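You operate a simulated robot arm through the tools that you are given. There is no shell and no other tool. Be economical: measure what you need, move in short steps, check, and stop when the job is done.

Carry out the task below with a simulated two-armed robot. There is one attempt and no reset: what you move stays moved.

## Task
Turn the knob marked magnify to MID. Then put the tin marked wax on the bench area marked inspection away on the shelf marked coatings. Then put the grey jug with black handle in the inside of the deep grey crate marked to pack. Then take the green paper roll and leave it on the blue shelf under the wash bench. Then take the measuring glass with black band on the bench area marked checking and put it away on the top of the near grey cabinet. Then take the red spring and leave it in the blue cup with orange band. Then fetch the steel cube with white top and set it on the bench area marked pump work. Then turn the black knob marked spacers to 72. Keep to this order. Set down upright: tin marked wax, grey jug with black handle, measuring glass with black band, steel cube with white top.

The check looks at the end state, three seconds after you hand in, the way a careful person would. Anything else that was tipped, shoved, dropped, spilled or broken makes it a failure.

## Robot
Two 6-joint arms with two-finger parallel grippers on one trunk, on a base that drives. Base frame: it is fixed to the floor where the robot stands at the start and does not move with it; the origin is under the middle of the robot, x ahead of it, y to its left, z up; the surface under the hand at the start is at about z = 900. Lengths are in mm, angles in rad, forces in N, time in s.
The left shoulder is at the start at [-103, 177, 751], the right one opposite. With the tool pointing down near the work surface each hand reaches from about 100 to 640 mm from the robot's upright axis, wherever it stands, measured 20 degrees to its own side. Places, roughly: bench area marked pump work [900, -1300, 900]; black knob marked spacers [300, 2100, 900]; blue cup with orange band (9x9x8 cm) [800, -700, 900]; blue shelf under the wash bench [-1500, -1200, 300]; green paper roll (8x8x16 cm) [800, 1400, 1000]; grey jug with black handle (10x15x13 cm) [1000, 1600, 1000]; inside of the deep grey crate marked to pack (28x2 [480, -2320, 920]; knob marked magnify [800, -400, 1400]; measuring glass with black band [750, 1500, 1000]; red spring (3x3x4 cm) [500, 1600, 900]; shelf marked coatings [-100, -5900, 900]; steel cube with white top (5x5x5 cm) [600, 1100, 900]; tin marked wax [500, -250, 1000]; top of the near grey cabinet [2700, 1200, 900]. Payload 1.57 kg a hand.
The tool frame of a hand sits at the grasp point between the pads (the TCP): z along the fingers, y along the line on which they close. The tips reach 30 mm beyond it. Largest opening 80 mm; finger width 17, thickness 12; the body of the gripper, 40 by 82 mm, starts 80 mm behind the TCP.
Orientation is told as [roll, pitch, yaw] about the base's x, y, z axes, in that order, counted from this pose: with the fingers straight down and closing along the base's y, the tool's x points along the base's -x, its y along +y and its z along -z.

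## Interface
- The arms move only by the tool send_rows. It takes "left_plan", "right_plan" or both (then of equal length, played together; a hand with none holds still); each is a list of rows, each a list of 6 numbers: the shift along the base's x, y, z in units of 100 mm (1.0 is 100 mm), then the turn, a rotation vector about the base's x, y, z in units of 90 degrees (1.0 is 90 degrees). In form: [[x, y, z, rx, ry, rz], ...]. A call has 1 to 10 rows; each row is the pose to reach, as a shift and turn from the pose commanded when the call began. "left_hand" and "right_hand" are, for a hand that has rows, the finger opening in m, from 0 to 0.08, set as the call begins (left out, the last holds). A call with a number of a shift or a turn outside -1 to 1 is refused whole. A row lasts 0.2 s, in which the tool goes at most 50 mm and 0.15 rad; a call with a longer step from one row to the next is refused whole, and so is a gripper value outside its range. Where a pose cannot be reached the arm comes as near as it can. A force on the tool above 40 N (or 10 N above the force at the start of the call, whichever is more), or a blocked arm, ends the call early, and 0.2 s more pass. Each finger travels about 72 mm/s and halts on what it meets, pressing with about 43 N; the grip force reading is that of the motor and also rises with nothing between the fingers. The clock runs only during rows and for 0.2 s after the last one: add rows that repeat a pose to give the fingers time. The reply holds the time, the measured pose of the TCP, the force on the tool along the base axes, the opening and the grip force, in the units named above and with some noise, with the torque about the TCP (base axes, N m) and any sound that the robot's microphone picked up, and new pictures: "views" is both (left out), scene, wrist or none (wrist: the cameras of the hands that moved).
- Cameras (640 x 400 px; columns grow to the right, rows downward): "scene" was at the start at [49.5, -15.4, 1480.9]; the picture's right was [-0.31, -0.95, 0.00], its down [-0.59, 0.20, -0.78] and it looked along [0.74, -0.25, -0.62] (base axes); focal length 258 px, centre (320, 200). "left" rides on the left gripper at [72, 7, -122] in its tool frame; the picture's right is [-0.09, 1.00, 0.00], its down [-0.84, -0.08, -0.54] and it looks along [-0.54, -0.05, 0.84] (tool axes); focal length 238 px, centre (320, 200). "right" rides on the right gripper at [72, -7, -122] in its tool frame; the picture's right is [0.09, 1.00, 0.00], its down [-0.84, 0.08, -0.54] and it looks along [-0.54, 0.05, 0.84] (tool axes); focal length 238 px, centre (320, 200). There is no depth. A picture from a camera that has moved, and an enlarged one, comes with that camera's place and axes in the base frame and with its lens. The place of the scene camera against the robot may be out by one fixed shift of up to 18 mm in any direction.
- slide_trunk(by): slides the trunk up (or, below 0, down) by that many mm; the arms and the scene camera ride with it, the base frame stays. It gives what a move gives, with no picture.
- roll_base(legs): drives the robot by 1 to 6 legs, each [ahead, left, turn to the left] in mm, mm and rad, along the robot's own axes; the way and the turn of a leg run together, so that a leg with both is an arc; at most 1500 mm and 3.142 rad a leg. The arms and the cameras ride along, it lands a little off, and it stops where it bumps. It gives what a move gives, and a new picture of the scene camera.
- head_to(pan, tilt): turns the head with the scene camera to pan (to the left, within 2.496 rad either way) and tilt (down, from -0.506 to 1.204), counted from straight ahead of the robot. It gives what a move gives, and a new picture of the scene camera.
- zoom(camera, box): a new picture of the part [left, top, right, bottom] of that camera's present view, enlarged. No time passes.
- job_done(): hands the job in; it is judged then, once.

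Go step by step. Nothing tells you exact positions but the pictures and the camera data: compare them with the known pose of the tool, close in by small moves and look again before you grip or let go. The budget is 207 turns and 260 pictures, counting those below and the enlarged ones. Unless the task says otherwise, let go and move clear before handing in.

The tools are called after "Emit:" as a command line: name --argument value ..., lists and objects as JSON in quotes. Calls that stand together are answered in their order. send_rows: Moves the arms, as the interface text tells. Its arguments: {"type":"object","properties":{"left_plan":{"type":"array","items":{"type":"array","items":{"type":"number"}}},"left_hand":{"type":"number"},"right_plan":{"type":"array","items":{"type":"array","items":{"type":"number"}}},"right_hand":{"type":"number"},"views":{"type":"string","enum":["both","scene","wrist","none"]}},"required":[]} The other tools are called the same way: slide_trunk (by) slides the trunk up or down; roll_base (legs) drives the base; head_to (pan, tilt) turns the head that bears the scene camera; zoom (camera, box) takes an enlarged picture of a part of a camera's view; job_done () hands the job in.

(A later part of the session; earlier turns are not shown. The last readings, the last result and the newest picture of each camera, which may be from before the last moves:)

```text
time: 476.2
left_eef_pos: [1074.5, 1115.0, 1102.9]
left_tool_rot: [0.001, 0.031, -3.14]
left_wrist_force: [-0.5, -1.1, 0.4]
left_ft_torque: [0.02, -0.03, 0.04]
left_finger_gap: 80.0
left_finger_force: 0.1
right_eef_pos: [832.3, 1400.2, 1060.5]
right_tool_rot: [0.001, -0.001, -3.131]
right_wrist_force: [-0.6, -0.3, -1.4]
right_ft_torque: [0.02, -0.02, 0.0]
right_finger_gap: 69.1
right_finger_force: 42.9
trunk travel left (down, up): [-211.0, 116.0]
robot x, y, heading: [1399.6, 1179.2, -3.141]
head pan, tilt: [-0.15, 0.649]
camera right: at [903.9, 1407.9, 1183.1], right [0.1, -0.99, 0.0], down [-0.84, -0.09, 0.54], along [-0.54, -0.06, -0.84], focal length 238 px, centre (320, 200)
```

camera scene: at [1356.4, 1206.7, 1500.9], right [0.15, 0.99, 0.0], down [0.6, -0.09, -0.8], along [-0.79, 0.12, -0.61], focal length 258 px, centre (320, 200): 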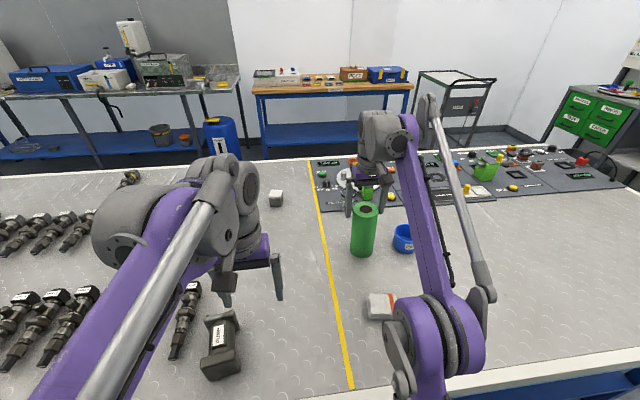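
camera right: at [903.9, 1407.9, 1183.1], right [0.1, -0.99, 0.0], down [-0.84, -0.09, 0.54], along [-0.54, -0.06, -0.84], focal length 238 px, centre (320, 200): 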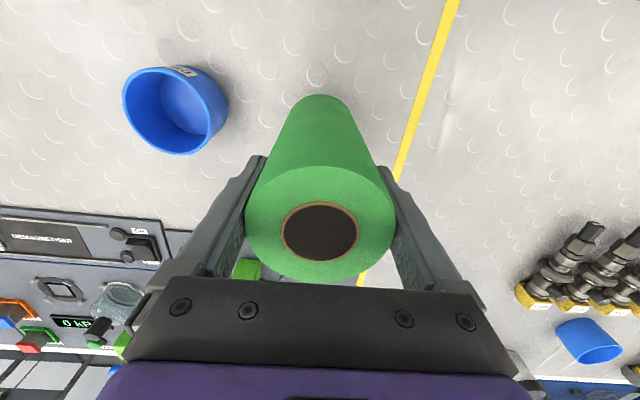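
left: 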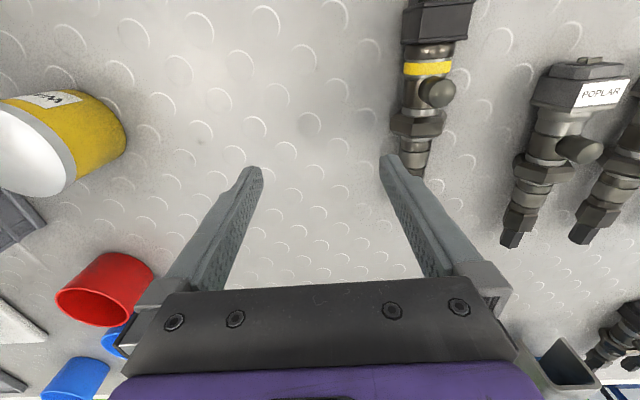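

Roll gripped. Lifting, and driving round to the wash bench.

Emit:
slide_trunk --by 100

Emit:
roll_base --legs '[[-450, 0, 0], [0, -1450, 0], [0, -330, 0], [1100, 0, 0], [1060, 0, 0], [0, 1400, 0]]'

Emit:
roll_base --legs '[[0, 1300, 0], [0, 1200, 0]]'

```text
time: 477.5
left_eef_pos: [1075.2, 1114.9, 1202.4]
left_tool_rot: [-0.002, 0.031, -3.14]
left_wrist_force: [0.8, 0.4, -0.9]
left_ft_torque: [0.03, 0.01, 0.01]
left_finger_gap: 80.1
left_finger_force: 0.0
right_eef_pos: [832.2, 1398.9, 1159.6]
right_tool_rot: [0.001, -0.001, -3.132]
right_wrist_force: [0.6, -0.7, -1.0]
right_ft_torque: [-0.03, 0.03, 0.0]
right_finger_gap: 69.1
right_finger_force: 42.7
trunk travel left (down, up): [-311.0, 16.0]
robot x, y, heading: [1394.6, 1182.1, -3.137]
head pan, tilt: [-0.15, 0.649]
```

```text
time: 517.9
left_eef_pos: [-653.9, 1544.5, 1202.7]
left_tool_rot: [0.001, 0.03, 3.121]
left_wrist_force: [0.1, -0.9, 0.2]
left_ft_torque: [-0.02, 0.02, -0.03]
left_finger_gap: 80.0
left_finger_force: 0.1
right_eef_pos: [-889.3, 1833.6, 1161.1]
right_tool_rot: [0.0, 0.001, 3.13]
right_wrist_force: [0.3, 1.0, -1.5]
right_ft_torque: [-0.03, -0.02, 0.0]
right_finger_gap: 69.0
right_finger_force: 43.0
trunk travel left (down, up): [-311.0, 16.0]
robot x, y, heading: [-330.0, 1602.1, 3.117]
head pan, tilt: [-0.15, 0.649]
camera scene: at [-364.6, 1628.4, 1606.6], right [0.17, 0.99, 0.0], down [0.6, -0.1, -0.8], along [-0.78, 0.14, -0.6], focal length 258 px, centre (320, 200)
```

scene: 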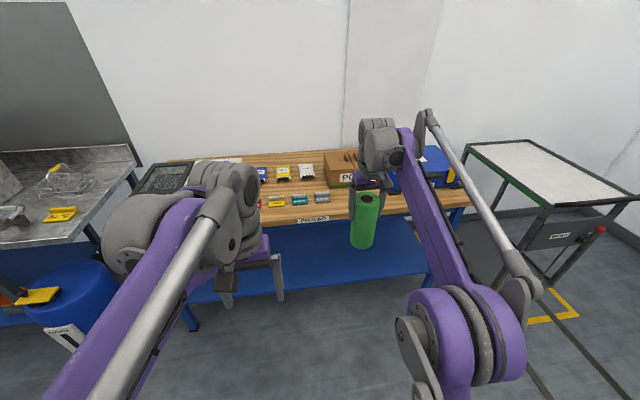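

```text
time: 539.5
left_eef_pos: [-715.7, -904.2, 1202.4]
left_tool_rot: [0.001, 0.029, 3.115]
left_wrist_force: [-0.4, -0.4, -0.1]
left_ft_torque: [0.01, -0.02, 0.0]
left_finger_gap: 79.9
left_finger_force: 0.1
right_eef_pos: [-950.5, -613.0, 1160.8]
right_tool_rot: [0.003, -0.002, 3.128]
right_wrist_force: [-0.5, 0.8, -2.1]
right_ft_torque: [0.03, -0.01, -0.03]
right_finger_gap: 69.1
right_finger_force: 43.2
trunk travel left (down, up): [-311.0, 16.0]
robot x, y, heading: [-387.0, -845.1, 3.117]
head pan, tilt: [-0.15, 0.649]
camera scene: at [-426.2, -820.6, 1606.6], right [0.17, 0.98, 0.0], down [0.6, -0.11, -0.8], along [-0.78, 0.14, -0.6], focal length 258 px, centre (320, 200)
```

scene: 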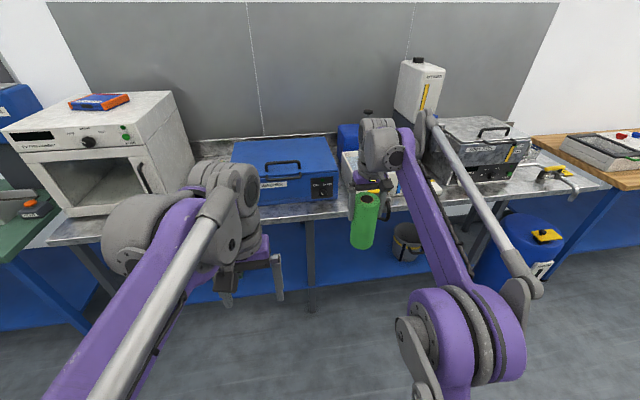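

Emit:
slide_trunk --by -305

Emit:
head_to --pan 0.0 --tilt 0.6

```text
time: 542.5
left_eef_pos: [-715.6, -903.5, 898.2]
left_tool_rot: [0.0, 0.03, 3.114]
left_wrist_force: [0.1, 0.1, 0.9]
left_ft_torque: [-0.01, 0.01, -0.02]
left_finger_gap: 79.7
left_finger_force: 0.2
right_eef_pos: [-950.4, -614.4, 856.1]
right_tool_rot: [0.003, 0.0, 3.126]
right_wrist_force: [-0.7, -0.7, -2.4]
right_ft_torque: [-0.03, -0.02, 0.0]
right_finger_gap: 69.2
right_finger_force: 43.2
trunk travel left (down, up): [-6.0, 321.0]
robot x, y, heading: [-389.6, -845.4, 3.117]
head pan, tilt: [-0.15, 0.649]
```

```text
time: 543.2
left_eef_pos: [-716.0, -904.1, 897.5]
left_tool_rot: [0.0, 0.029, 3.117]
left_wrist_force: [0.4, 0.0, 0.0]
left_ft_torque: [0.0, 0.04, 0.0]
left_finger_gap: 79.9
left_finger_force: 0.1
right_eef_pos: [-950.5, -614.0, 856.2]
right_tool_rot: [0.001, 0.0, 3.127]
right_wrist_force: [0.3, 0.7, -1.8]
right_ft_torque: [-0.03, -0.01, 0.06]
right_finger_gap: 69.1
right_finger_force: 42.6
trunk travel left (down, up): [-6.0, 321.0]
robot x, y, heading: [-389.6, -846.8, 3.118]
head pan, tilt: [0.0, 0.6]
camera scene: at [-480.7, -832.2, 1297.1], right [0.03, 1.0, 0.0], down [0.56, -0.01, -0.82], along [-0.82, 0.02, -0.57], focal length 258 px, centre (320, 200)
```

scene: 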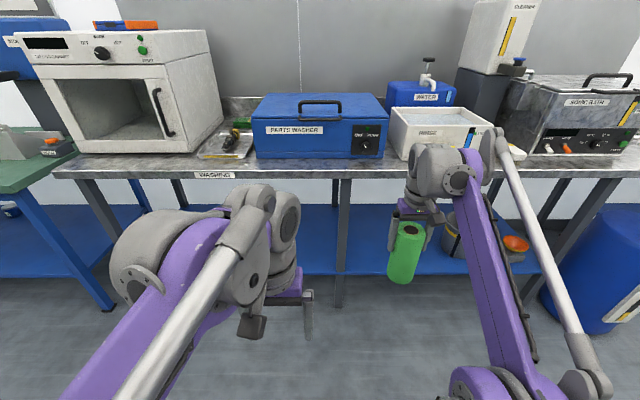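

I see the shelf's free bay around y≈-1200, with its front edge at x≈-1333. I'll line up with it and lower the roll outside the bench first.

Emit:
roll_base --legs '[[0, 570, 0.024]]'

Emit:
send_rows --right_plan '[[0, 0, -0.25, 0, 0, 0], [0, 0, -0.5, 0, 0, 0], [0, 0, -0.75, 0, 0, 0], [0, 0, -1, 0, 0, 0]]' --views "none"

Emit:
send_rows --right_plan '[[0, 0, -0.25, 0, 0, 0], [0, 0, -0.5, 0, 0, 0], [0, 0, -0.75, 0, 0, 0], [0, 0, -1, 0, 0, 0]]' --views "none"

Emit:
send_rows --right_plan '[[0, 0, -0.25, 0, 0, 0], [0, 0, -0.5, 0, 0, 0], [0, 0, -0.75, 0, 0, 0], [0, 0, -1, 0, 0, 0]]' --views "none"

Emit:
send_rows --right_plan '[[0, 0, -0.25, 0, 0, 0], [0, 0, -0.5, 0, 0, 0], [0, 0, -0.75, 0, 0, 0], [0, 0, -0.9, 0, 0, 0]]' --views "both"

```text
time: 548.7
left_eef_pos: [-720.5, -1475.9, 897.6]
left_tool_rot: [-0.003, 0.029, -3.14]
left_wrist_force: [-0.1, -0.9, -0.6]
left_ft_torque: [0.01, 0.01, 0.02]
left_finger_gap: 80.0
left_finger_force: 0.0
right_eef_pos: [-963.9, -1190.1, 855.5]
right_tool_rot: [0.002, 0.001, -3.132]
right_wrist_force: [-0.6, 0.2, -2.6]
right_ft_torque: [0.01, -0.02, 0.02]
right_finger_gap: 69.3
right_finger_force: 43.1
trunk travel left (down, up): [-6.0, 321.0]
robot x, y, heading: [-397.0, -1406.9, -3.142]
head pan, tilt: [0.0, 0.6]
camera scene: at [-487.4, -1397.9, 1297.1], right [0.0, 1.0, 0.0], down [0.57, 0.0, -0.83], along [-0.82, 0.0, -0.57], focal length 258 px, centre (320, 200)
```

scene: 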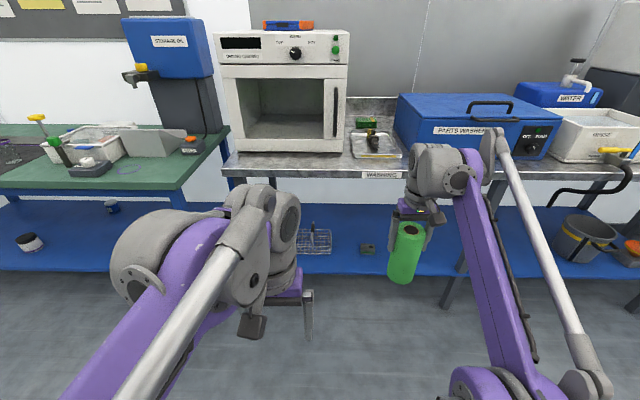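

```text
time: 549.7
left_eef_pos: [-721.9, -1474.6, 897.2]
left_tool_rot: [0.0, 0.03, -3.139]
left_wrist_force: [0.8, -0.2, 0.2]
left_ft_torque: [0.01, 0.0, 0.01]
left_finger_gap: 80.1
left_finger_force: 0.0
right_eef_pos: [-962.9, -1192.0, 756.1]
right_tool_rot: [0.003, 0.0, -3.131]
right_wrist_force: [0.3, -0.1, -1.5]
right_ft_torque: [0.01, 0.0, -0.02]
right_finger_gap: 68.9
right_finger_force: 42.8
trunk travel left (down, up): [-6.0, 321.0]
robot x, y, heading: [-399.1, -1410.6, -3.14]
head pan, tilt: [0.0, 0.6]
```

```text
time: 550.7
left_eef_pos: [-720.9, -1474.7, 897.0]
left_tool_rot: [0.0, 0.029, -3.141]
left_wrist_force: [-0.4, 0.7, 0.1]
left_ft_torque: [-0.04, -0.01, 0.0]
left_finger_gap: 79.8
left_finger_force: 0.1
right_eef_pos: [-962.5, -1191.5, 654.8]
right_tool_rot: [-0.001, 0.001, -3.132]
right_wrist_force: [-0.1, 0.4, -2.0]
right_ft_torque: [0.02, -0.01, 0.02]
right_finger_gap: 69.0
right_finger_force: 43.1
trunk travel left (down, up): [-6.0, 321.0]
robot x, y, heading: [-395.1, -1413.8, -3.143]
head pan, tilt: [0.0, 0.6]
```

```text
time: 551.7
left_eef_pos: [-720.8, -1477.0, 898.6]
left_tool_rot: [0.0, 0.028, -3.14]
left_wrist_force: [0.2, 0.2, 0.1]
left_ft_torque: [-0.02, -0.01, 0.03]
left_finger_gap: 80.0
left_finger_force: 0.0
right_eef_pos: [-965.0, -1189.1, 556.7]
right_tool_rot: [0.002, 0.001, -3.131]
right_wrist_force: [-0.6, -0.1, -2.3]
right_ft_torque: [-0.03, 0.01, 0.0]
right_finger_gap: 69.0
right_finger_force: 42.8
trunk travel left (down, up): [-6.0, 321.0]
robot x, y, heading: [-394.8, -1406.3, -3.139]
head pan, tilt: [0.0, 0.6]
```

```text
time: 552.7
left_eef_pos: [-720.7, -1474.8, 897.8]
left_tool_rot: [0.0, 0.029, -3.14]
left_wrist_force: [0.6, 1.1, -0.5]
left_ft_torque: [0.0, 0.01, 0.0]
left_finger_gap: 79.8
left_finger_force: 0.0
right_eef_pos: [-964.6, -1189.4, 464.9]
right_tool_rot: [0.002, 0.0, -3.132]
right_wrist_force: [-0.5, 0.2, -1.9]
right_ft_torque: [-0.01, 0.03, 0.0]
right_finger_gap: 69.2
right_finger_force: 43.4
trunk travel left (down, up): [-6.0, 321.0]
robot x, y, heading: [-395.3, -1408.8, -3.14]
head pan, tilt: [0.0, 0.6]
camera scene: at [-487.5, -1397.8, 1297.1], right [0.0, 1.0, 0.0], down [0.57, 0.0, -0.82], along [-0.82, 0.0, -0.57], focal length 258 px, centre (320, 200)
camera right: at [-891.9, -1182.5, 586.7], right [0.1, -0.99, 0.0], down [-0.84, -0.09, 0.54], along [-0.54, -0.06, -0.84], focal length 238 px, centre (320, 200)
```

scene: 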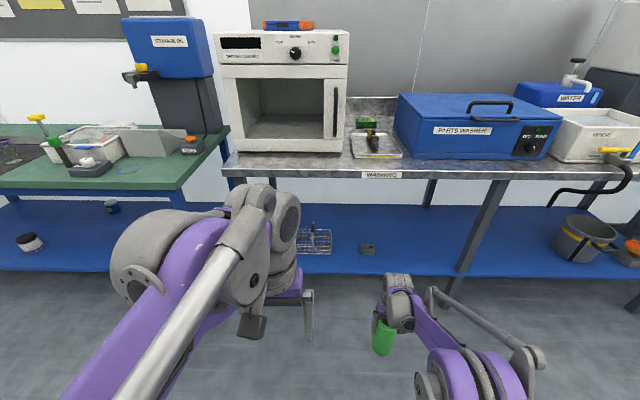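
right: 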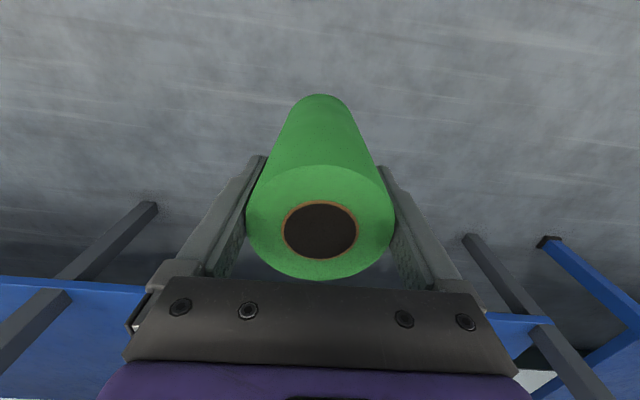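

Emit:
roll_base --legs '[[0, -230, 0], [280, 0, 0]]'

Emit:
zoom --camera "right" --box '[0, 0, 640, 400]'

```text
time: 556.8
left_eef_pos: [-998.9, -1250.6, 898.1]
left_tool_rot: [-0.001, 0.031, -3.137]
left_wrist_force: [-0.4, -0.7, -0.6]
left_ft_torque: [0.0, -0.02, -0.01]
left_finger_gap: 80.0
left_finger_force: 0.0
right_eef_pos: [-1241.6, -966.8, 464.7]
right_tool_rot: [0.001, 0.0, -3.127]
right_wrist_force: [-1.0, 0.3, -2.2]
right_ft_torque: [-0.02, -0.02, 0.02]
right_finger_gap: 69.0
right_finger_force: 43.2
trunk travel left (down, up): [-6.0, 321.0]
robot x, y, heading: [-675.9, -1182.0, -3.136]
head pan, tilt: [0.0, 0.6]
camera scene: at [-765.7, -1172.2, 1297.1], right [-0.01, 1.0, 0.0], down [0.57, 0.0, -0.82], along [-0.82, -0.01, -0.57], focal length 258 px, centre (320, 200)
```

scene: 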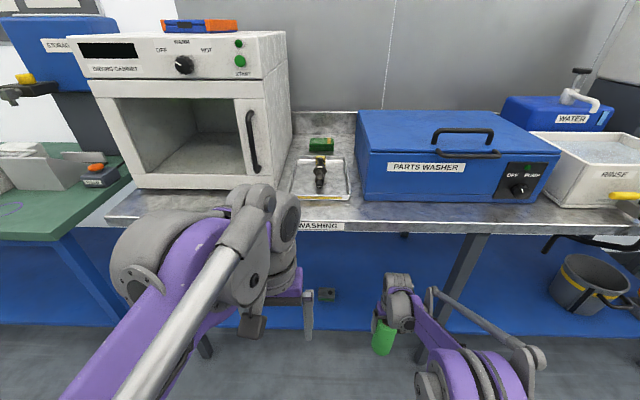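

```text
1.00 times, centred on (320, 200) of right (not enlarged: the box is as wide or as high as the picture)
camera zoom: at [-1171.0, -958.9, 586.8], right [0.11, -0.99, 0.0], down [-0.84, -0.09, 0.54], along [-0.54, -0.06, -0.84], focal length 238 px, centre (320, 200)
```

zoom: 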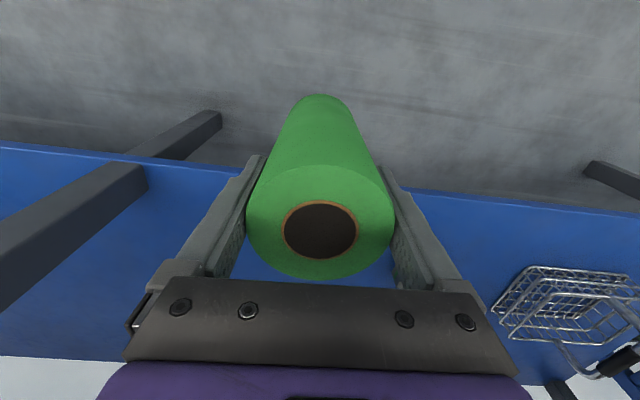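

Emit:
roll_base --legs '[[160, 0, 0]]'

Emit:
send_rows --right_plan '[[0, 0, -0.1, 0, 0, 0], [0, 0, -0.2, 0, 0, 0], [0, 0, -0.3, 0, 0, 0], [0, 0, -0.33, 0, 0, 0], [0, 0, -0.36, 0, 0, 0], [0, 0, -0.39, 0, 0, 0], [0, 0, -0.42, 0, 0, 0], [0, 0, -0.45, 0, 0, 0], [0, 0, -0.48, 0, 0, 0]]' --views "wrist"

```text
time: 558.2
left_eef_pos: [-1157.7, -1252.0, 896.2]
left_tool_rot: [0.0, 0.032, -3.135]
left_wrist_force: [-0.9, 0.7, 0.3]
left_ft_torque: [0.0, -0.06, 0.0]
left_finger_gap: 79.8
left_finger_force: 0.0
right_eef_pos: [-1400.2, -969.3, 465.4]
right_tool_rot: [0.003, 0.0, -3.125]
right_wrist_force: [1.0, -0.5, -1.9]
right_ft_torque: [-0.02, -0.01, 0.02]
right_finger_gap: 68.9
right_finger_force: 42.8
trunk travel left (down, up): [-6.0, 321.0]
robot x, y, heading: [-833.7, -1190.1, -3.137]
head pan, tilt: [0.0, 0.6]
camera scene: at [-923.9, -1173.3, 1297.1], right [-0.01, 1.0, 0.0], down [0.57, 0.0, -0.82], along [-0.82, -0.01, -0.57], focal length 258 px, centre (320, 200)
```

scene: 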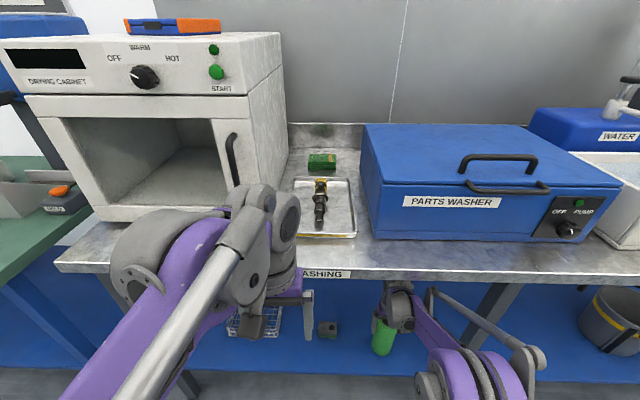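

```text
time: 560.2
left_eef_pos: [-1155.5, -1252.1, 897.4]
left_tool_rot: [-0.003, 0.029, -3.136]
left_wrist_force: [-0.2, 0.0, 0.7]
left_ft_torque: [0.01, -0.01, 0.0]
left_finger_gap: 80.0
left_finger_force: 0.1
right_eef_pos: [-1400.6, -968.4, 422.3]
right_tool_rot: [0.0, -0.001, -3.128]
right_wrist_force: [1.7, -0.7, 21.9]
right_ft_torque: [0.01, -0.28, -0.05]
right_finger_gap: 69.0
right_finger_force: 43.1
trunk travel left (down, up): [-6.0, 321.0]
robot x, y, heading: [-828.9, -1186.3, -3.135]
head pan, tilt: [0.0, 0.6]
stopped in row 9 (right hand): the force on the tool passed its limit at 43 N (the readings are from after the stop); the commanded pose is now the measured one
camera right: at [-1328.7, -960.7, 544.0], right [0.11, -0.99, 0.0], down [-0.83, -0.09, 0.54], along [-0.54, -0.06, -0.84], focal length 238 px, centre (320, 200)
```

right: 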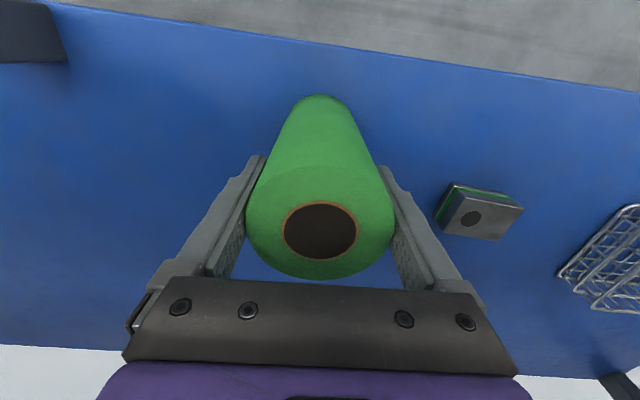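

Emit:
send_rows --right_plan '[[0, 0, 0.01, 0, 0, 0], [0, 0, 0.01, 0, 0, 0], [0, 0, 0.01, 0, 0, 0], [0, 0, 0.25, 0, 0, 0], [0, 0, 0.5, 0, 0, 0], [0, 0, 0.8, 0, 0, 0]]' --right_hand 0.08 --views "wrist"

```text
time: 561.6
left_eef_pos: [-1155.6, -1252.4, 897.8]
left_tool_rot: [-0.002, 0.028, -3.135]
left_wrist_force: [0.2, 0.8, -0.3]
left_ft_torque: [-0.01, -0.01, -0.03]
left_finger_gap: 79.9
left_finger_force: 0.1
right_eef_pos: [-1401.0, -969.2, 499.9]
right_tool_rot: [-0.001, -0.003, -3.127]
right_wrist_force: [0.3, 0.6, -0.4]
right_ft_torque: [0.0, 0.0, 0.02]
right_finger_gap: 79.8
right_finger_force: 0.0
trunk travel left (down, up): [-6.0, 321.0]
robot x, y, heading: [-830.4, -1183.0, -3.137]
head pan, tilt: [0.0, 0.6]
camera right: at [-1329.9, -960.3, 622.1], right [0.11, -0.99, 0.0], down [-0.83, -0.09, 0.54], along [-0.54, -0.06, -0.84], focal length 238 px, centre (320, 200)
```

right: 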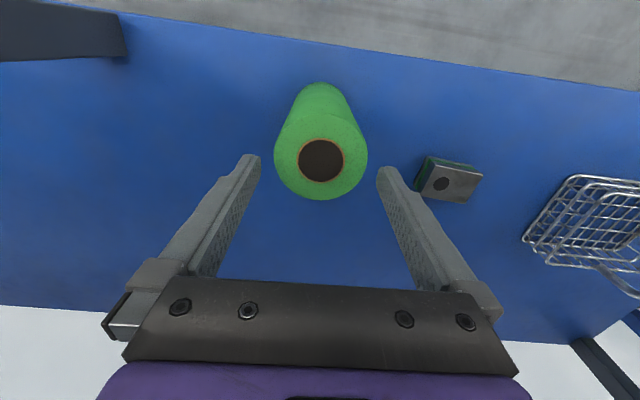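

The roll stands on the blue shelf. I back out, turn and drive to the front of the checking area for the measuring glass.

Emit:
roll_base --legs '[[-330, 0, 0], [0, 0, -3.13], [0, 1400, 0], [0, 1400, 0]]'

Emit:
slide_trunk --by 315

Emit:
send_rows --right_plan '[[0, 0, 0.3, 0, 0, 0], [0, 0, 0.6, 0, 0, 0], [0, 0, 1, 0, 0, 0]]' --views "none"

Emit:
send_rows --right_plan '[[0, 0, 0.3, 0, 0, 0], [0, 0, 0.6, 0, 0, 0], [0, 0, 1, 0, 0, 0]]' --views "none"

Emit:
send_rows --right_plan '[[0, 0, 0.3, 0, 0, 0], [0, 0, 0.6, 0, 0, 0], [0, 0, 1, 0, 0, 0]]' --views "none"

Emit:
head_to --pan 0.0 --tilt 0.6

```text
time: 595.3
left_eef_pos: [-126.1, 1672.9, 896.4]
left_tool_rot: [-0.001, 0.03, -0.024]
left_wrist_force: [0.5, 0.6, 0.3]
left_ft_torque: [0.02, 0.01, 0.03]
left_finger_gap: 80.0
left_finger_force: 0.2
right_eef_pos: [110.4, 1383.1, 500.4]
right_tool_rot: [0.001, -0.001, -0.013]
right_wrist_force: [0.1, 0.4, 0.6]
right_ft_torque: [0.0, -0.03, -0.03]
right_finger_gap: 80.1
right_finger_force: 0.1
trunk travel left (down, up): [-6.0, 321.0]
robot x, y, heading: [-450.8, 1615.4, -0.022]
head pan, tilt: [0.0, 0.6]
camera scene: at [-348.5, 1624.9, 1297.1], right [-0.02, -1.0, 0.0], down [-0.56, 0.01, -0.83], along [0.82, -0.02, -0.56], focal length 258 px, centre (320, 200)
```

scene: 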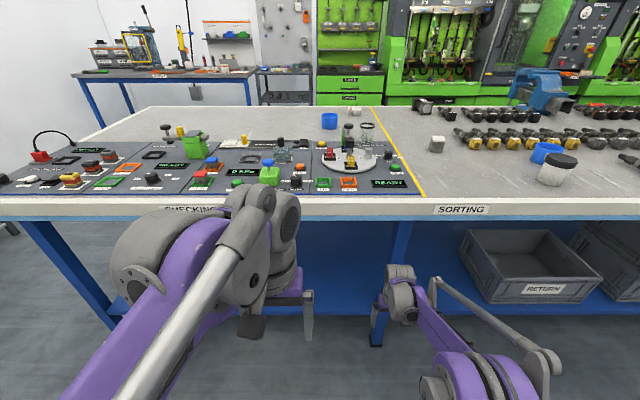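

```text
time: 598.4
left_eef_pos: [-126.2, 1673.2, 1212.1]
left_tool_rot: [-0.001, 0.03, -0.023]
left_wrist_force: [-1.4, -0.3, -0.7]
left_ft_torque: [0.01, 0.0, -0.02]
left_finger_gap: 79.9
left_finger_force: 0.0
right_eef_pos: [109.1, 1381.7, 814.1]
right_tool_rot: [0.001, -0.002, -0.016]
right_wrist_force: [-0.7, 0.7, 0.2]
right_ft_torque: [-0.01, -0.02, -0.02]
right_finger_gap: 80.1
right_finger_force: 0.1
trunk travel left (down, up): [-321.0, 6.0]
robot x, y, heading: [-452.5, 1617.1, -0.022]
head pan, tilt: [0.0, 0.6]
```

```text
time: 599.2
left_eef_pos: [-126.1, 1673.6, 1212.4]
left_tool_rot: [-0.002, 0.029, -0.024]
left_wrist_force: [0.1, 0.1, -0.7]
left_ft_torque: [0.03, 0.0, 0.01]
left_finger_gap: 79.9
left_finger_force: 0.1
right_eef_pos: [110.5, 1381.5, 915.6]
right_tool_rot: [0.0, -0.001, -0.016]
right_wrist_force: [-0.3, 0.1, 0.9]
right_ft_torque: [0.03, 0.03, -0.01]
right_finger_gap: 79.9
right_finger_force: 0.0
trunk travel left (down, up): [-321.0, 6.0]
robot x, y, heading: [-451.5, 1611.4, -0.026]
head pan, tilt: [0.0, 0.6]
```

```text
time: 600.0
left_eef_pos: [-126.4, 1672.6, 1212.9]
left_tool_rot: [-0.002, 0.028, -0.023]
left_wrist_force: [0.7, -0.1, 0.7]
left_ft_torque: [0.01, -0.01, 0.0]
left_finger_gap: 80.1
left_finger_force: 0.1
right_eef_pos: [110.6, 1382.8, 1014.5]
right_tool_rot: [0.0, -0.001, -0.015]
right_wrist_force: [0.8, -0.4, -0.3]
right_ft_torque: [0.0, 0.02, 0.0]
right_finger_gap: 80.0
right_finger_force: 0.0
trunk travel left (down, up): [-321.0, 6.0]
robot x, y, heading: [-451.9, 1616.3, -0.019]
head pan, tilt: [0.0, 0.6]
```

```text
time: 600.8
left_eef_pos: [-126.2, 1673.7, 1212.4]
left_tool_rot: [-0.002, 0.029, -0.021]
left_wrist_force: [0.0, -0.7, 0.3]
left_ft_torque: [0.01, -0.02, -0.01]
left_finger_gap: 80.0
left_finger_force: 0.0
right_eef_pos: [111.0, 1383.7, 1115.7]
right_tool_rot: [0.0, -0.004, -0.015]
right_wrist_force: [-0.1, 0.5, 0.7]
right_ft_torque: [-0.03, -0.01, -0.02]
right_finger_gap: 80.0
right_finger_force: 0.1
trunk travel left (down, up): [-321.0, 6.0]
robot x, y, heading: [-451.3, 1621.2, -0.023]
head pan, tilt: [0.0, 0.6]
```

```text
time: 601.4
left_eef_pos: [-125.9, 1672.3, 1212.3]
left_tool_rot: [-0.001, 0.031, -0.024]
left_wrist_force: [0.3, -0.5, -0.1]
left_ft_torque: [0.01, -0.03, 0.01]
left_finger_gap: 80.0
left_finger_force: 0.2
right_eef_pos: [111.0, 1384.0, 1115.8]
right_tool_rot: [0.001, -0.001, -0.017]
right_wrist_force: [0.8, 0.3, -0.4]
right_ft_torque: [-0.03, 0.04, -0.02]
right_finger_gap: 79.9
right_finger_force: 0.1
trunk travel left (down, up): [-321.0, 6.0]
robot x, y, heading: [-448.6, 1617.8, -0.023]
head pan, tilt: [0.0, 0.6]
camera scene: at [-400.7, 1626.1, 1620.6], right [-0.02, -1.0, 0.0], down [-0.56, 0.01, -0.83], along [0.82, -0.02, -0.56], focal length 258 px, centre (320, 200)
```

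scene: 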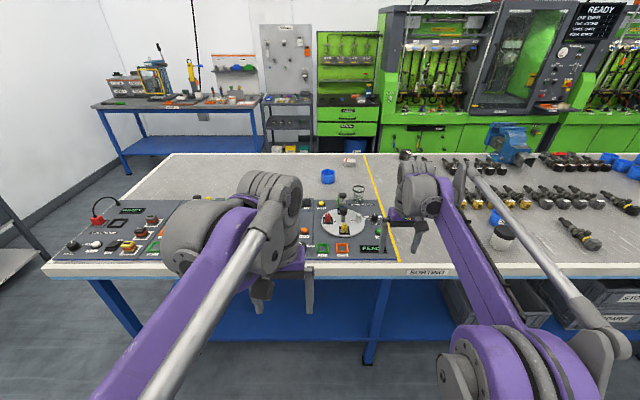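

Emit:
zoom --camera "scene" --box '[300, 170, 412, 270]'

```text
4.00 times, centred on (356, 220) of scene
camera zoom: at [-400.7, 1626.1, 1620.6], right [-0.02, -1.0, 0.0], down [-0.56, 0.01, -0.83], along [0.82, -0.02, -0.56], focal length 1030 px, centre (176, 120)
```

zoom: 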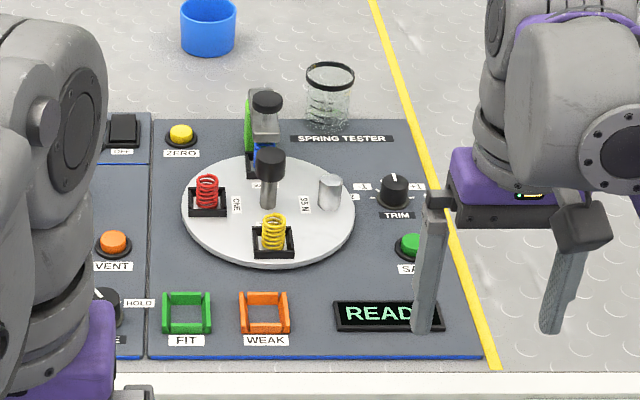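

The glass is at about (640,1411), 58 mm wide, near the tester's plunger. I'll drive in and yaw the gripper 45° to keep clear of it.

Emit:
roll_base --legs '[[490, 11, 0.023]]'

Emit:
send_rows --right_plan '[[0.1, 0, 0, 0, 0, -0.09], [0.2, 0, 0, 0, 0, -0.18], [0.25, 0, -0.1, 0, 0, -0.27], [0.3, 0, -0.2, 0, 0, -0.36], [0.3, 0, -0.3, 0, 0, -0.45], [0.3, 0, -0.4, 0, 0, -0.5]]' --views "wrist"

```text
time: 604.3
left_eef_pos: [362.5, 1684.2, 1212.2]
left_tool_rot: [0.0, 0.032, -0.004]
left_wrist_force: [-0.2, 0.7, 0.3]
left_ft_torque: [-0.03, 0.0, -0.04]
left_finger_gap: 80.0
left_finger_force: 0.0
right_eef_pos: [604.8, 1398.1, 1115.2]
right_tool_rot: [0.0, -0.002, 0.003]
right_wrist_force: [-0.5, -0.4, 0.8]
right_ft_torque: [-0.01, 0.01, -0.01]
right_finger_gap: 80.0
right_finger_force: 0.2
trunk travel left (down, up): [-321.0, 6.0]
robot x, y, heading: [38.8, 1619.6, -0.004]
head pan, tilt: [0.0, 0.6]
camera scene: at [89.1, 1631.1, 1620.5], right [0.0, -1.0, 0.0], down [-0.56, 0.0, -0.83], along [0.83, 0.0, -0.56], focal length 258 px, centre (320, 200)
```

scene: 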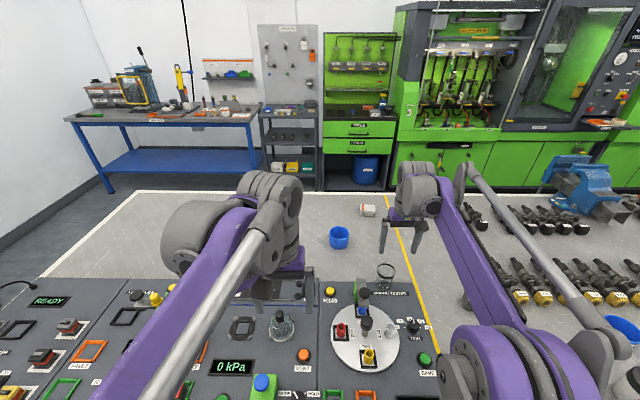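

```text
time: 605.7
left_eef_pos: [363.8, 1684.0, 1212.5]
left_tool_rot: [0.0, 0.03, -0.004]
left_wrist_force: [0.4, 0.4, 0.5]
left_ft_torque: [-0.01, -0.01, -0.02]
left_finger_gap: 79.9
left_finger_force: 0.1
right_eef_pos: [635.3, 1397.4, 1074.7]
right_tool_rot: [-0.001, -0.002, -0.785]
right_wrist_force: [-0.1, 0.6, 0.5]
right_ft_torque: [-0.05, 0.0, -0.01]
right_finger_gap: 80.0
right_finger_force: 0.0
trunk travel left (down, up): [-321.0, 6.0]
robot x, y, heading: [40.4, 1619.7, 0.002]
head pan, tilt: [0.0, 0.6]
camera right: at [579.0, 1444.5, 1196.5], right [0.64, 0.77, 0.0], down [0.65, -0.54, 0.54], along [0.42, -0.35, -0.84], focal length 238 px, centre (320, 200)
```

right: 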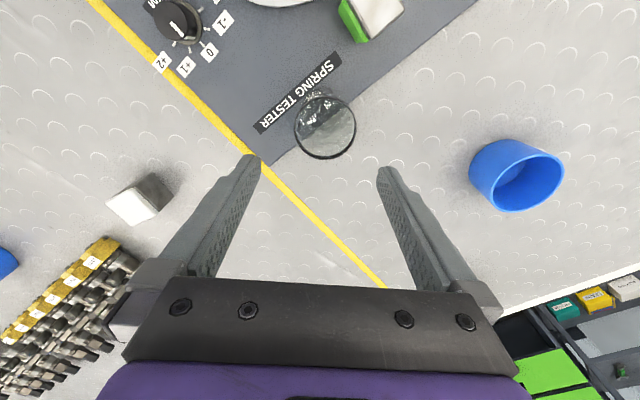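

Emit:
send_rows --right_plan '[[0, 0.08, -0.2, 0, 0, 0], [0, 0.08, -0.5, 0, 0, 0], [0, 0.08, -0.8, 0, 0, 0], [0, 0.08, -0.95, 0, 0, 0]]' --views "wrist"

```text
time: 606.7
left_eef_pos: [365.2, 1685.0, 1212.5]
left_tool_rot: [-0.003, 0.028, -0.004]
left_wrist_force: [-1.3, -0.3, 0.1]
left_ft_torque: [0.0, 0.02, 0.02]
left_finger_gap: 79.9
left_finger_force: 0.2
right_eef_pos: [635.6, 1406.0, 979.2]
right_tool_rot: [0.0, -0.002, -0.783]
right_wrist_force: [0.1, -0.8, -0.4]
right_ft_torque: [0.01, 0.02, 0.0]
right_finger_gap: 79.8
right_finger_force: 0.0
trunk travel left (down, up): [-321.0, 6.0]
robot x, y, heading: [38.5, 1621.4, 0.0]
head pan, tilt: [0.0, 0.6]
camera right: at [579.8, 1452.8, 1102.2], right [0.64, 0.77, 0.0], down [0.65, -0.53, 0.54], along [0.42, -0.34, -0.84], focal length 238 px, centre (320, 200)
```

right: 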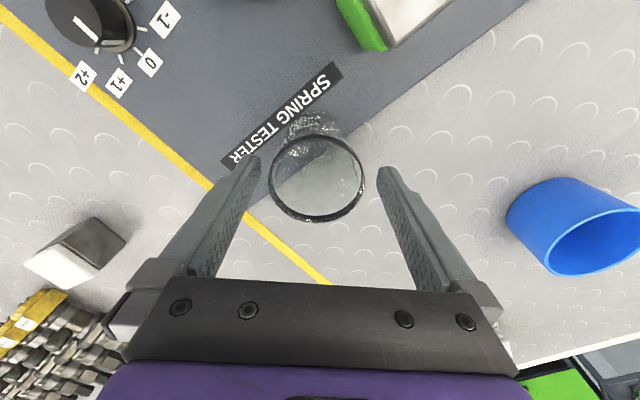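

Emit:
send_rows --right_plan '[[-0.03, 0.02, -0.15, 0, 0, 0], [-0.03, 0.02, -0.3, 0, 0, 0], [-0.03, 0.02, -0.4, 0, 0, 0]]' --views "none"

Emit:
send_rows --right_plan '[[0, 0, 0, 0, 0, 0], [0, 0, 0, 0, 0, 0], [0, 0, 0, 0, 0, 0], [0, 0, 0.3, 0, 0, 0], [0, 0, 0.6, 0, 0, 0], [0, 0, 1, 0, 0, 0]]' --right_hand 0.0 --views "wrist"

```text
time: 607.5
left_eef_pos: [363.0, 1681.9, 1212.8]
left_tool_rot: [-0.001, 0.031, -0.003]
left_wrist_force: [0.7, -0.2, -0.3]
left_ft_torque: [0.01, -0.01, 0.0]
left_finger_gap: 80.0
left_finger_force: 0.0
right_eef_pos: [634.0, 1408.2, 940.6]
right_tool_rot: [0.002, -0.002, -0.784]
right_wrist_force: [0.9, 0.9, -0.1]
right_ft_torque: [-0.01, 0.02, -0.03]
right_finger_gap: 80.1
right_finger_force: 0.0
trunk travel left (down, up): [-321.0, 6.0]
robot x, y, heading: [40.3, 1621.4, -0.004]
head pan, tilt: [0.0, 0.6]
```

```text
time: 608.9
left_eef_pos: [362.8, 1684.0, 1212.7]
left_tool_rot: [-0.001, 0.029, -0.004]
left_wrist_force: [0.5, -1.2, 0.2]
left_ft_torque: [-0.01, 0.0, -0.02]
left_finger_gap: 80.3
left_finger_force: 0.1
right_eef_pos: [631.3, 1407.5, 1040.9]
right_tool_rot: [0.003, -0.002, -0.782]
right_wrist_force: [-0.1, 1.4, -0.9]
right_ft_torque: [-0.02, 0.0, 0.0]
right_finger_gap: 55.5
right_finger_force: 42.7
trunk travel left (down, up): [-321.0, 6.0]
robot x, y, heading: [37.6, 1618.8, -0.006]
head pan, tilt: [0.0, 0.6]
camera right: at [574.4, 1453.7, 1163.0], right [0.64, 0.77, 0.0], down [0.65, -0.53, 0.54], along [0.42, -0.35, -0.84], focal length 238 px, centre (320, 200)
```

right: 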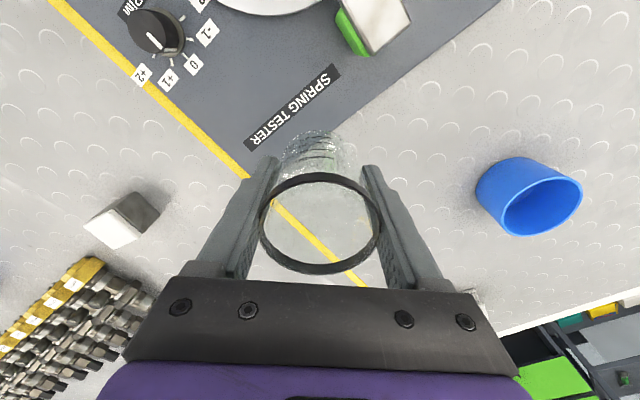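

Glass gripped. I drive round into the far aisle facing the cabinet.

Emit:
roll_base --legs '[[-450, 0, 0], [0, 1330, 0], [1150, 0, 0], [1000, 0, 0], [0, -1450, 0]]'

Emit:
head_to --pan -0.2 --tilt 0.5

```text
time: 645.7
left_eef_pos: [2077.0, 1581.8, 1211.8]
left_tool_rot: [0.002, 0.03, 0.028]
left_wrist_force: [0.2, -0.5, -0.1]
left_ft_torque: [0.0, -0.02, 0.01]
left_finger_gap: 80.0
left_finger_force: 0.1
right_eef_pos: [2355.2, 1315.4, 1040.5]
right_tool_rot: [0.0, -0.001, -0.746]
right_wrist_force: [-0.6, -0.4, -0.6]
right_ft_torque: [-0.03, -0.02, 0.01]
right_finger_gap: 54.8
right_finger_force: 43.6
trunk travel left (down, up): [-321.0, 6.0]
robot x, y, heading: [1752.9, 1506.9, 0.026]
head pan, tilt: [0.0, 0.6]
camera scene: at [1805.5, 1519.6, 1620.6], right [0.03, -1.0, 0.0], down [-0.56, -0.02, -0.83], along [0.82, 0.03, -0.56], focal length 258 px, centre (320, 200)
```

scene: 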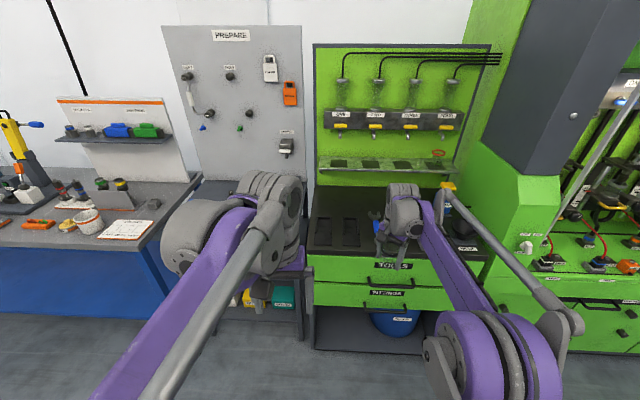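

```text
time: 646.4
left_eef_pos: [2077.7, 1583.0, 1212.2]
left_tool_rot: [0.0, 0.029, 0.031]
left_wrist_force: [0.0, -0.5, -0.3]
left_ft_torque: [0.04, -0.01, -0.01]
left_finger_gap: 79.9
left_finger_force: 0.1
right_eef_pos: [2354.3, 1315.3, 1039.3]
right_tool_rot: [0.0, -0.001, -0.746]
right_wrist_force: [-0.1, -0.2, -0.7]
right_ft_torque: [-0.02, -0.02, 0.04]
right_finger_gap: 54.8
right_finger_force: 42.8
trunk travel left (down, up): [-321.0, 6.0]
robot x, y, heading: [1753.1, 1509.0, 0.035]
head pan, tilt: [-0.201, 0.499]
camera scene: at [1806.9, 1501.5, 1629.7], right [-0.17, -0.99, 0.0], down [-0.47, 0.08, -0.88], along [0.87, -0.15, -0.48], focal length 258 px, centre (320, 200)
```

scene: 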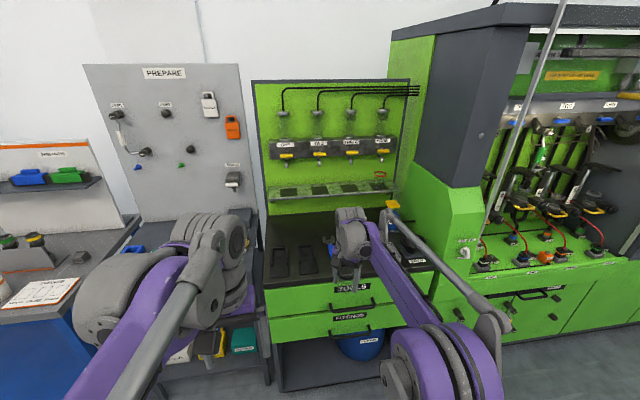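

Emit:
zoom --camera "scene" --box '[250, 190, 450, 315]'

Emit:
zoom --camera "right" --box '[0, 0, 640, 400]'

```text
3.20 times, centred on (350, 252) of scene
camera zoom: at [1806.9, 1501.5, 1629.7], right [-0.17, -0.99, 0.0], down [-0.47, 0.08, -0.88], along [0.87, -0.15, -0.48], focal length 824 px, centre (224, 32)
```

zoom: 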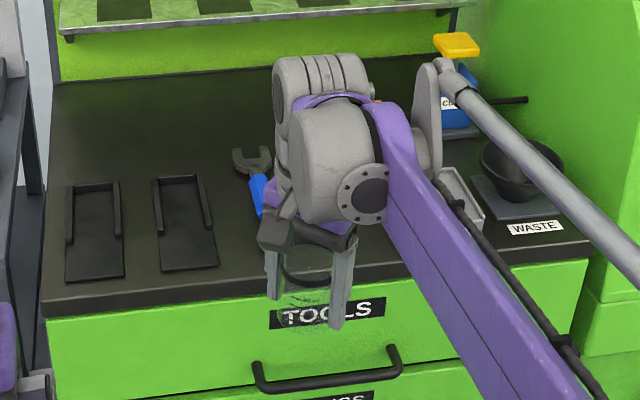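

```text
1.00 times, centred on (320, 200) of right (not enlarged: the box is as wide or as high as the picture)
camera zoom: at [2296.2, 1359.3, 1162.3], right [0.61, 0.79, 0.0], down [0.67, -0.51, 0.54], along [0.43, -0.33, -0.84], focal length 238 px, centre (320, 200)
```

zoom: 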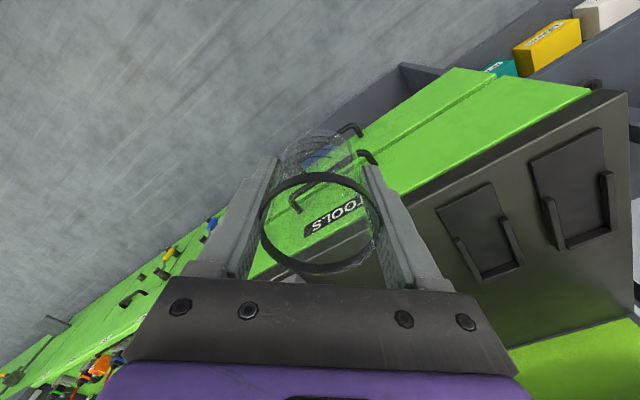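

Emit:
roll_base --legs '[[0, -119, -0.035], [275, 0, 0]]'

Emit:
zoom --camera "right" --box '[0, 0, 640, 400]'

```text
time: 649.6
left_eef_pos: [2355.3, 1451.6, 1212.5]
left_tool_rot: [-0.001, 0.029, -0.004]
left_wrist_force: [-0.5, -0.1, 0.6]
left_ft_torque: [-0.03, 0.01, 0.01]
left_finger_gap: 80.1
left_finger_force: 0.1
right_eef_pos: [2621.8, 1177.0, 1039.4]
right_tool_rot: [0.0, -0.002, -0.782]
right_wrist_force: [-0.5, -0.3, -1.0]
right_ft_torque: [0.0, 0.01, 0.01]
right_finger_gap: 54.9
right_finger_force: 43.5
trunk travel left (down, up): [-321.0, 6.0]
robot x, y, heading: [2029.5, 1388.1, -0.004]
head pan, tilt: [-0.201, 0.499]
camera scene: at [2081.2, 1381.2, 1629.5], right [-0.2, -0.98, 0.0], down [-0.47, 0.1, -0.88], along [0.86, -0.18, -0.48], focal length 258 px, centre (320, 200)
```

scene: 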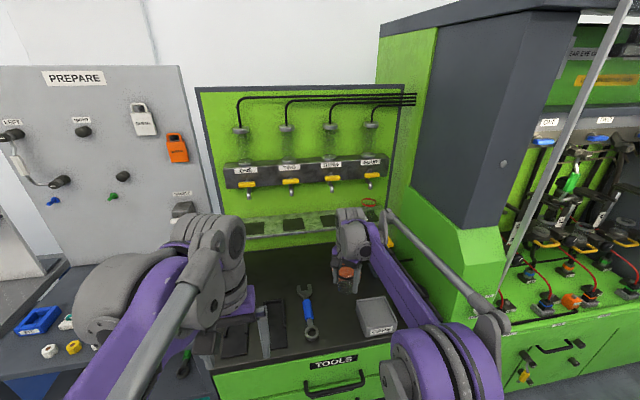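

```text
1.00 times, centred on (320, 200) of right (not enlarged: the box is as wide or as high as the picture)
camera zoom: at [2565.7, 1222.0, 1162.1], right [0.64, 0.77, 0.0], down [0.65, -0.53, 0.54], along [0.42, -0.34, -0.84], focal length 238 px, centre (320, 200)
```

zoom: 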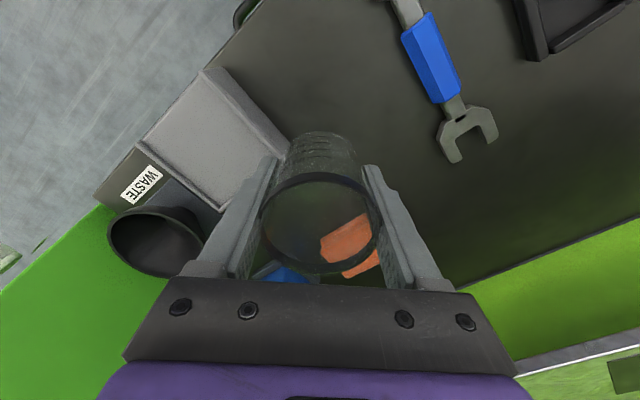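

Emit:
roll_base --legs '[[15, 30, 0.0]]'

Emit:
slide_trunk --by -75

Emit:
zoom --camera "right" --box '[0, 0, 640, 400]'

```text
time: 650.6
left_eef_pos: [2369.6, 1482.4, 1212.7]
left_tool_rot: [0.0, 0.029, -0.003]
left_wrist_force: [-0.8, -0.1, 0.6]
left_ft_torque: [-0.02, 0.02, 0.02]
left_finger_gap: 79.7
left_finger_force: 0.0
right_eef_pos: [2637.9, 1205.0, 1041.4]
right_tool_rot: [0.0, -0.002, -0.782]
right_wrist_force: [0.4, -0.1, 0.1]
right_ft_torque: [0.01, -0.01, 0.01]
right_finger_gap: 54.9
right_finger_force: 43.0
trunk travel left (down, up): [-321.0, 6.0]
robot x, y, heading: [2044.9, 1415.3, -0.0]
head pan, tilt: [-0.201, 0.499]
camera scene: at [2096.0, 1410.2, 1629.6], right [-0.2, -0.98, 0.0], down [-0.47, 0.1, -0.88], along [0.86, -0.18, -0.48], focal length 258 px, centre (320, 200)
```

scene: 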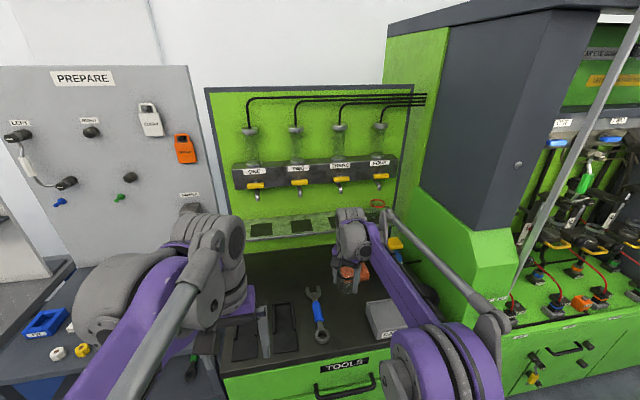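

```text
time: 651.7
left_eef_pos: [2370.0, 1481.3, 1137.4]
left_tool_rot: [-0.002, 0.029, -0.004]
left_wrist_force: [-0.4, 0.0, 0.6]
left_ft_torque: [0.01, 0.03, 0.01]
left_finger_gap: 79.8
left_finger_force: 0.0
right_eef_pos: [2638.0, 1204.8, 965.5]
right_tool_rot: [0.001, -0.001, -0.782]
right_wrist_force: [-0.5, 0.0, -0.6]
right_ft_torque: [0.0, 0.01, -0.02]
right_finger_gap: 54.9
right_finger_force: 43.0
trunk travel left (down, up): [-246.0, 81.0]
robot x, y, heading: [2045.7, 1418.7, 0.002]
head pan, tilt: [-0.201, 0.499]
```

```text
1.00 times, centred on (320, 200) of right (not enlarged: the box is as wide or as high as the picture)
camera zoom: at [2581.6, 1251.5, 1087.6], right [0.64, 0.77, 0.0], down [0.65, -0.53, 0.54], along [0.42, -0.34, -0.84], focal length 238 px, centre (320, 200)
```

zoom: 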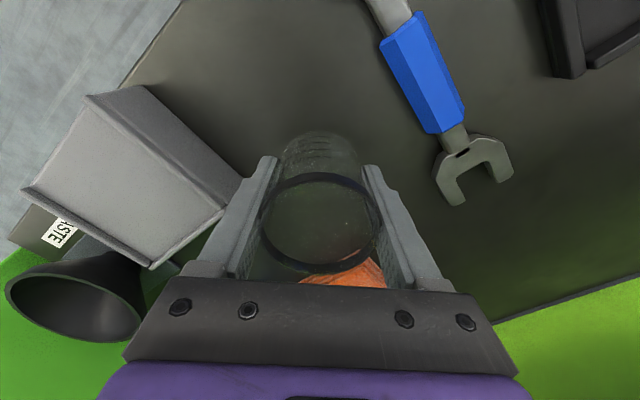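

Emit:
send_rows --right_plan '[[0, 0, -0.08, 0, 0, 0], [0, 0, -0.15, 0, 0, 0], [0, 0, -0.18, 0, 0, 0], [0, 0, -0.2, 0, 0, 0], [0, 0, -0.22, 0, 0, 0], [0, 0, -0.24, 0, 0, 0], [0, 0, -0.26, 0, 0, 0], [0, 0, -0.28, 0, 0, 0]]' --views "none"

```text
time: 653.5
left_eef_pos: [2370.2, 1480.8, 1137.8]
left_tool_rot: [-0.001, 0.03, -0.005]
left_wrist_force: [-0.3, -0.9, -0.5]
left_ft_torque: [-0.05, 0.02, 0.0]
left_finger_gap: 80.1
left_finger_force: 0.1
right_eef_pos: [2638.8, 1204.0, 937.7]
right_tool_rot: [0.0, -0.002, -0.781]
right_wrist_force: [0.5, -0.8, -0.7]
right_ft_torque: [-0.02, 0.02, -0.01]
right_finger_gap: 55.0
right_finger_force: 43.3
trunk travel left (down, up): [-246.0, 81.0]
robot x, y, heading: [2044.4, 1418.6, -0.005]
head pan, tilt: [-0.201, 0.499]
```

Emit:
send_rows --right_plan '[[0, 0, -0.02, 0, 0, 0], [0, 0, -0.04, 0, 0, 0], [0, 0, -0.06, 0, 0, 0], [0, 0, -0.08, 0, 0, 0], [0, 0, -0.1, 0, 0, 0], [0, 0, -0.12, 0, 0, 0], [0, 0, -0.14, 0, 0, 0]]' --views "none"

```text
time: 654.8
left_eef_pos: [2369.3, 1481.7, 1137.3]
left_tool_rot: [-0.003, 0.03, -0.005]
left_wrist_force: [0.2, -0.5, 0.8]
left_ft_torque: [0.0, 0.0, -0.01]
left_finger_gap: 79.9
left_finger_force: 0.0
right_eef_pos: [2636.4, 1204.5, 929.7]
right_tool_rot: [0.0, -0.005, -0.781]
right_wrist_force: [-0.4, 0.6, 18.5]
right_ft_torque: [0.03, 0.23, -0.03]
right_finger_gap: 55.0
right_finger_force: 42.6
trunk travel left (down, up): [-246.0, 81.0]
robot x, y, heading: [2044.9, 1416.6, -0.004]
head pan, tilt: [-0.201, 0.499]
stopped in row 6 (right hand): the force on the tool passed its limit at 44 N (the readings are from after the stop); the commanded pose is now the measured one
```

Emit:
send_rows --right_plan '[[0, 0, 0.005, 0, 0, 0], [0, 0, 0.005, 0, 0, 0], [0, 0, 0.005, 0, 0, 0], [0, 0, 0.2, 0, 0, 0], [0, 0, 0.5, 0, 0, 0], [0, 0, 1, 0, 0, 0]]' --right_hand 0.075 --views "wrist"

```text
time: 656.2
left_eef_pos: [2369.1, 1480.9, 1137.1]
left_tool_rot: [0.0, 0.029, -0.002]
left_wrist_force: [1.0, 0.6, 0.4]
left_ft_torque: [-0.03, 0.01, -0.02]
left_finger_gap: 80.1
left_finger_force: 0.1
right_eef_pos: [2636.0, 1204.0, 1029.9]
right_tool_rot: [0.0, -0.002, -0.782]
right_wrist_force: [-0.1, 0.5, 0.2]
right_ft_torque: [0.01, 0.0, 0.05]
right_finger_gap: 75.0
right_finger_force: 0.0
trunk travel left (down, up): [-246.0, 81.0]
robot x, y, heading: [2042.7, 1418.7, -0.006]
head pan, tilt: [-0.201, 0.499]
camera right: at [2580.5, 1249.9, 1152.2], right [0.64, 0.77, 0.0], down [0.65, -0.53, 0.54], along [0.42, -0.34, -0.84], focal length 238 px, centre (320, 200)
```

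right: 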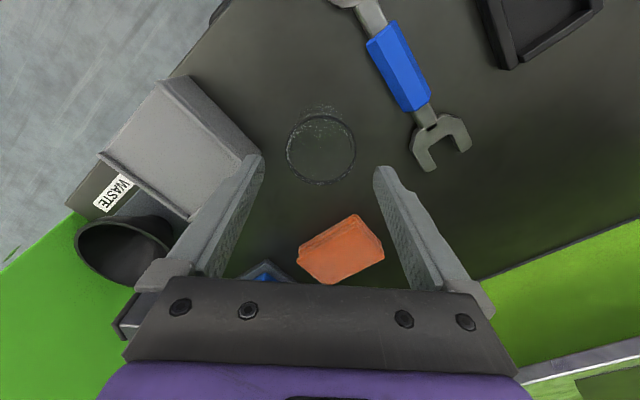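

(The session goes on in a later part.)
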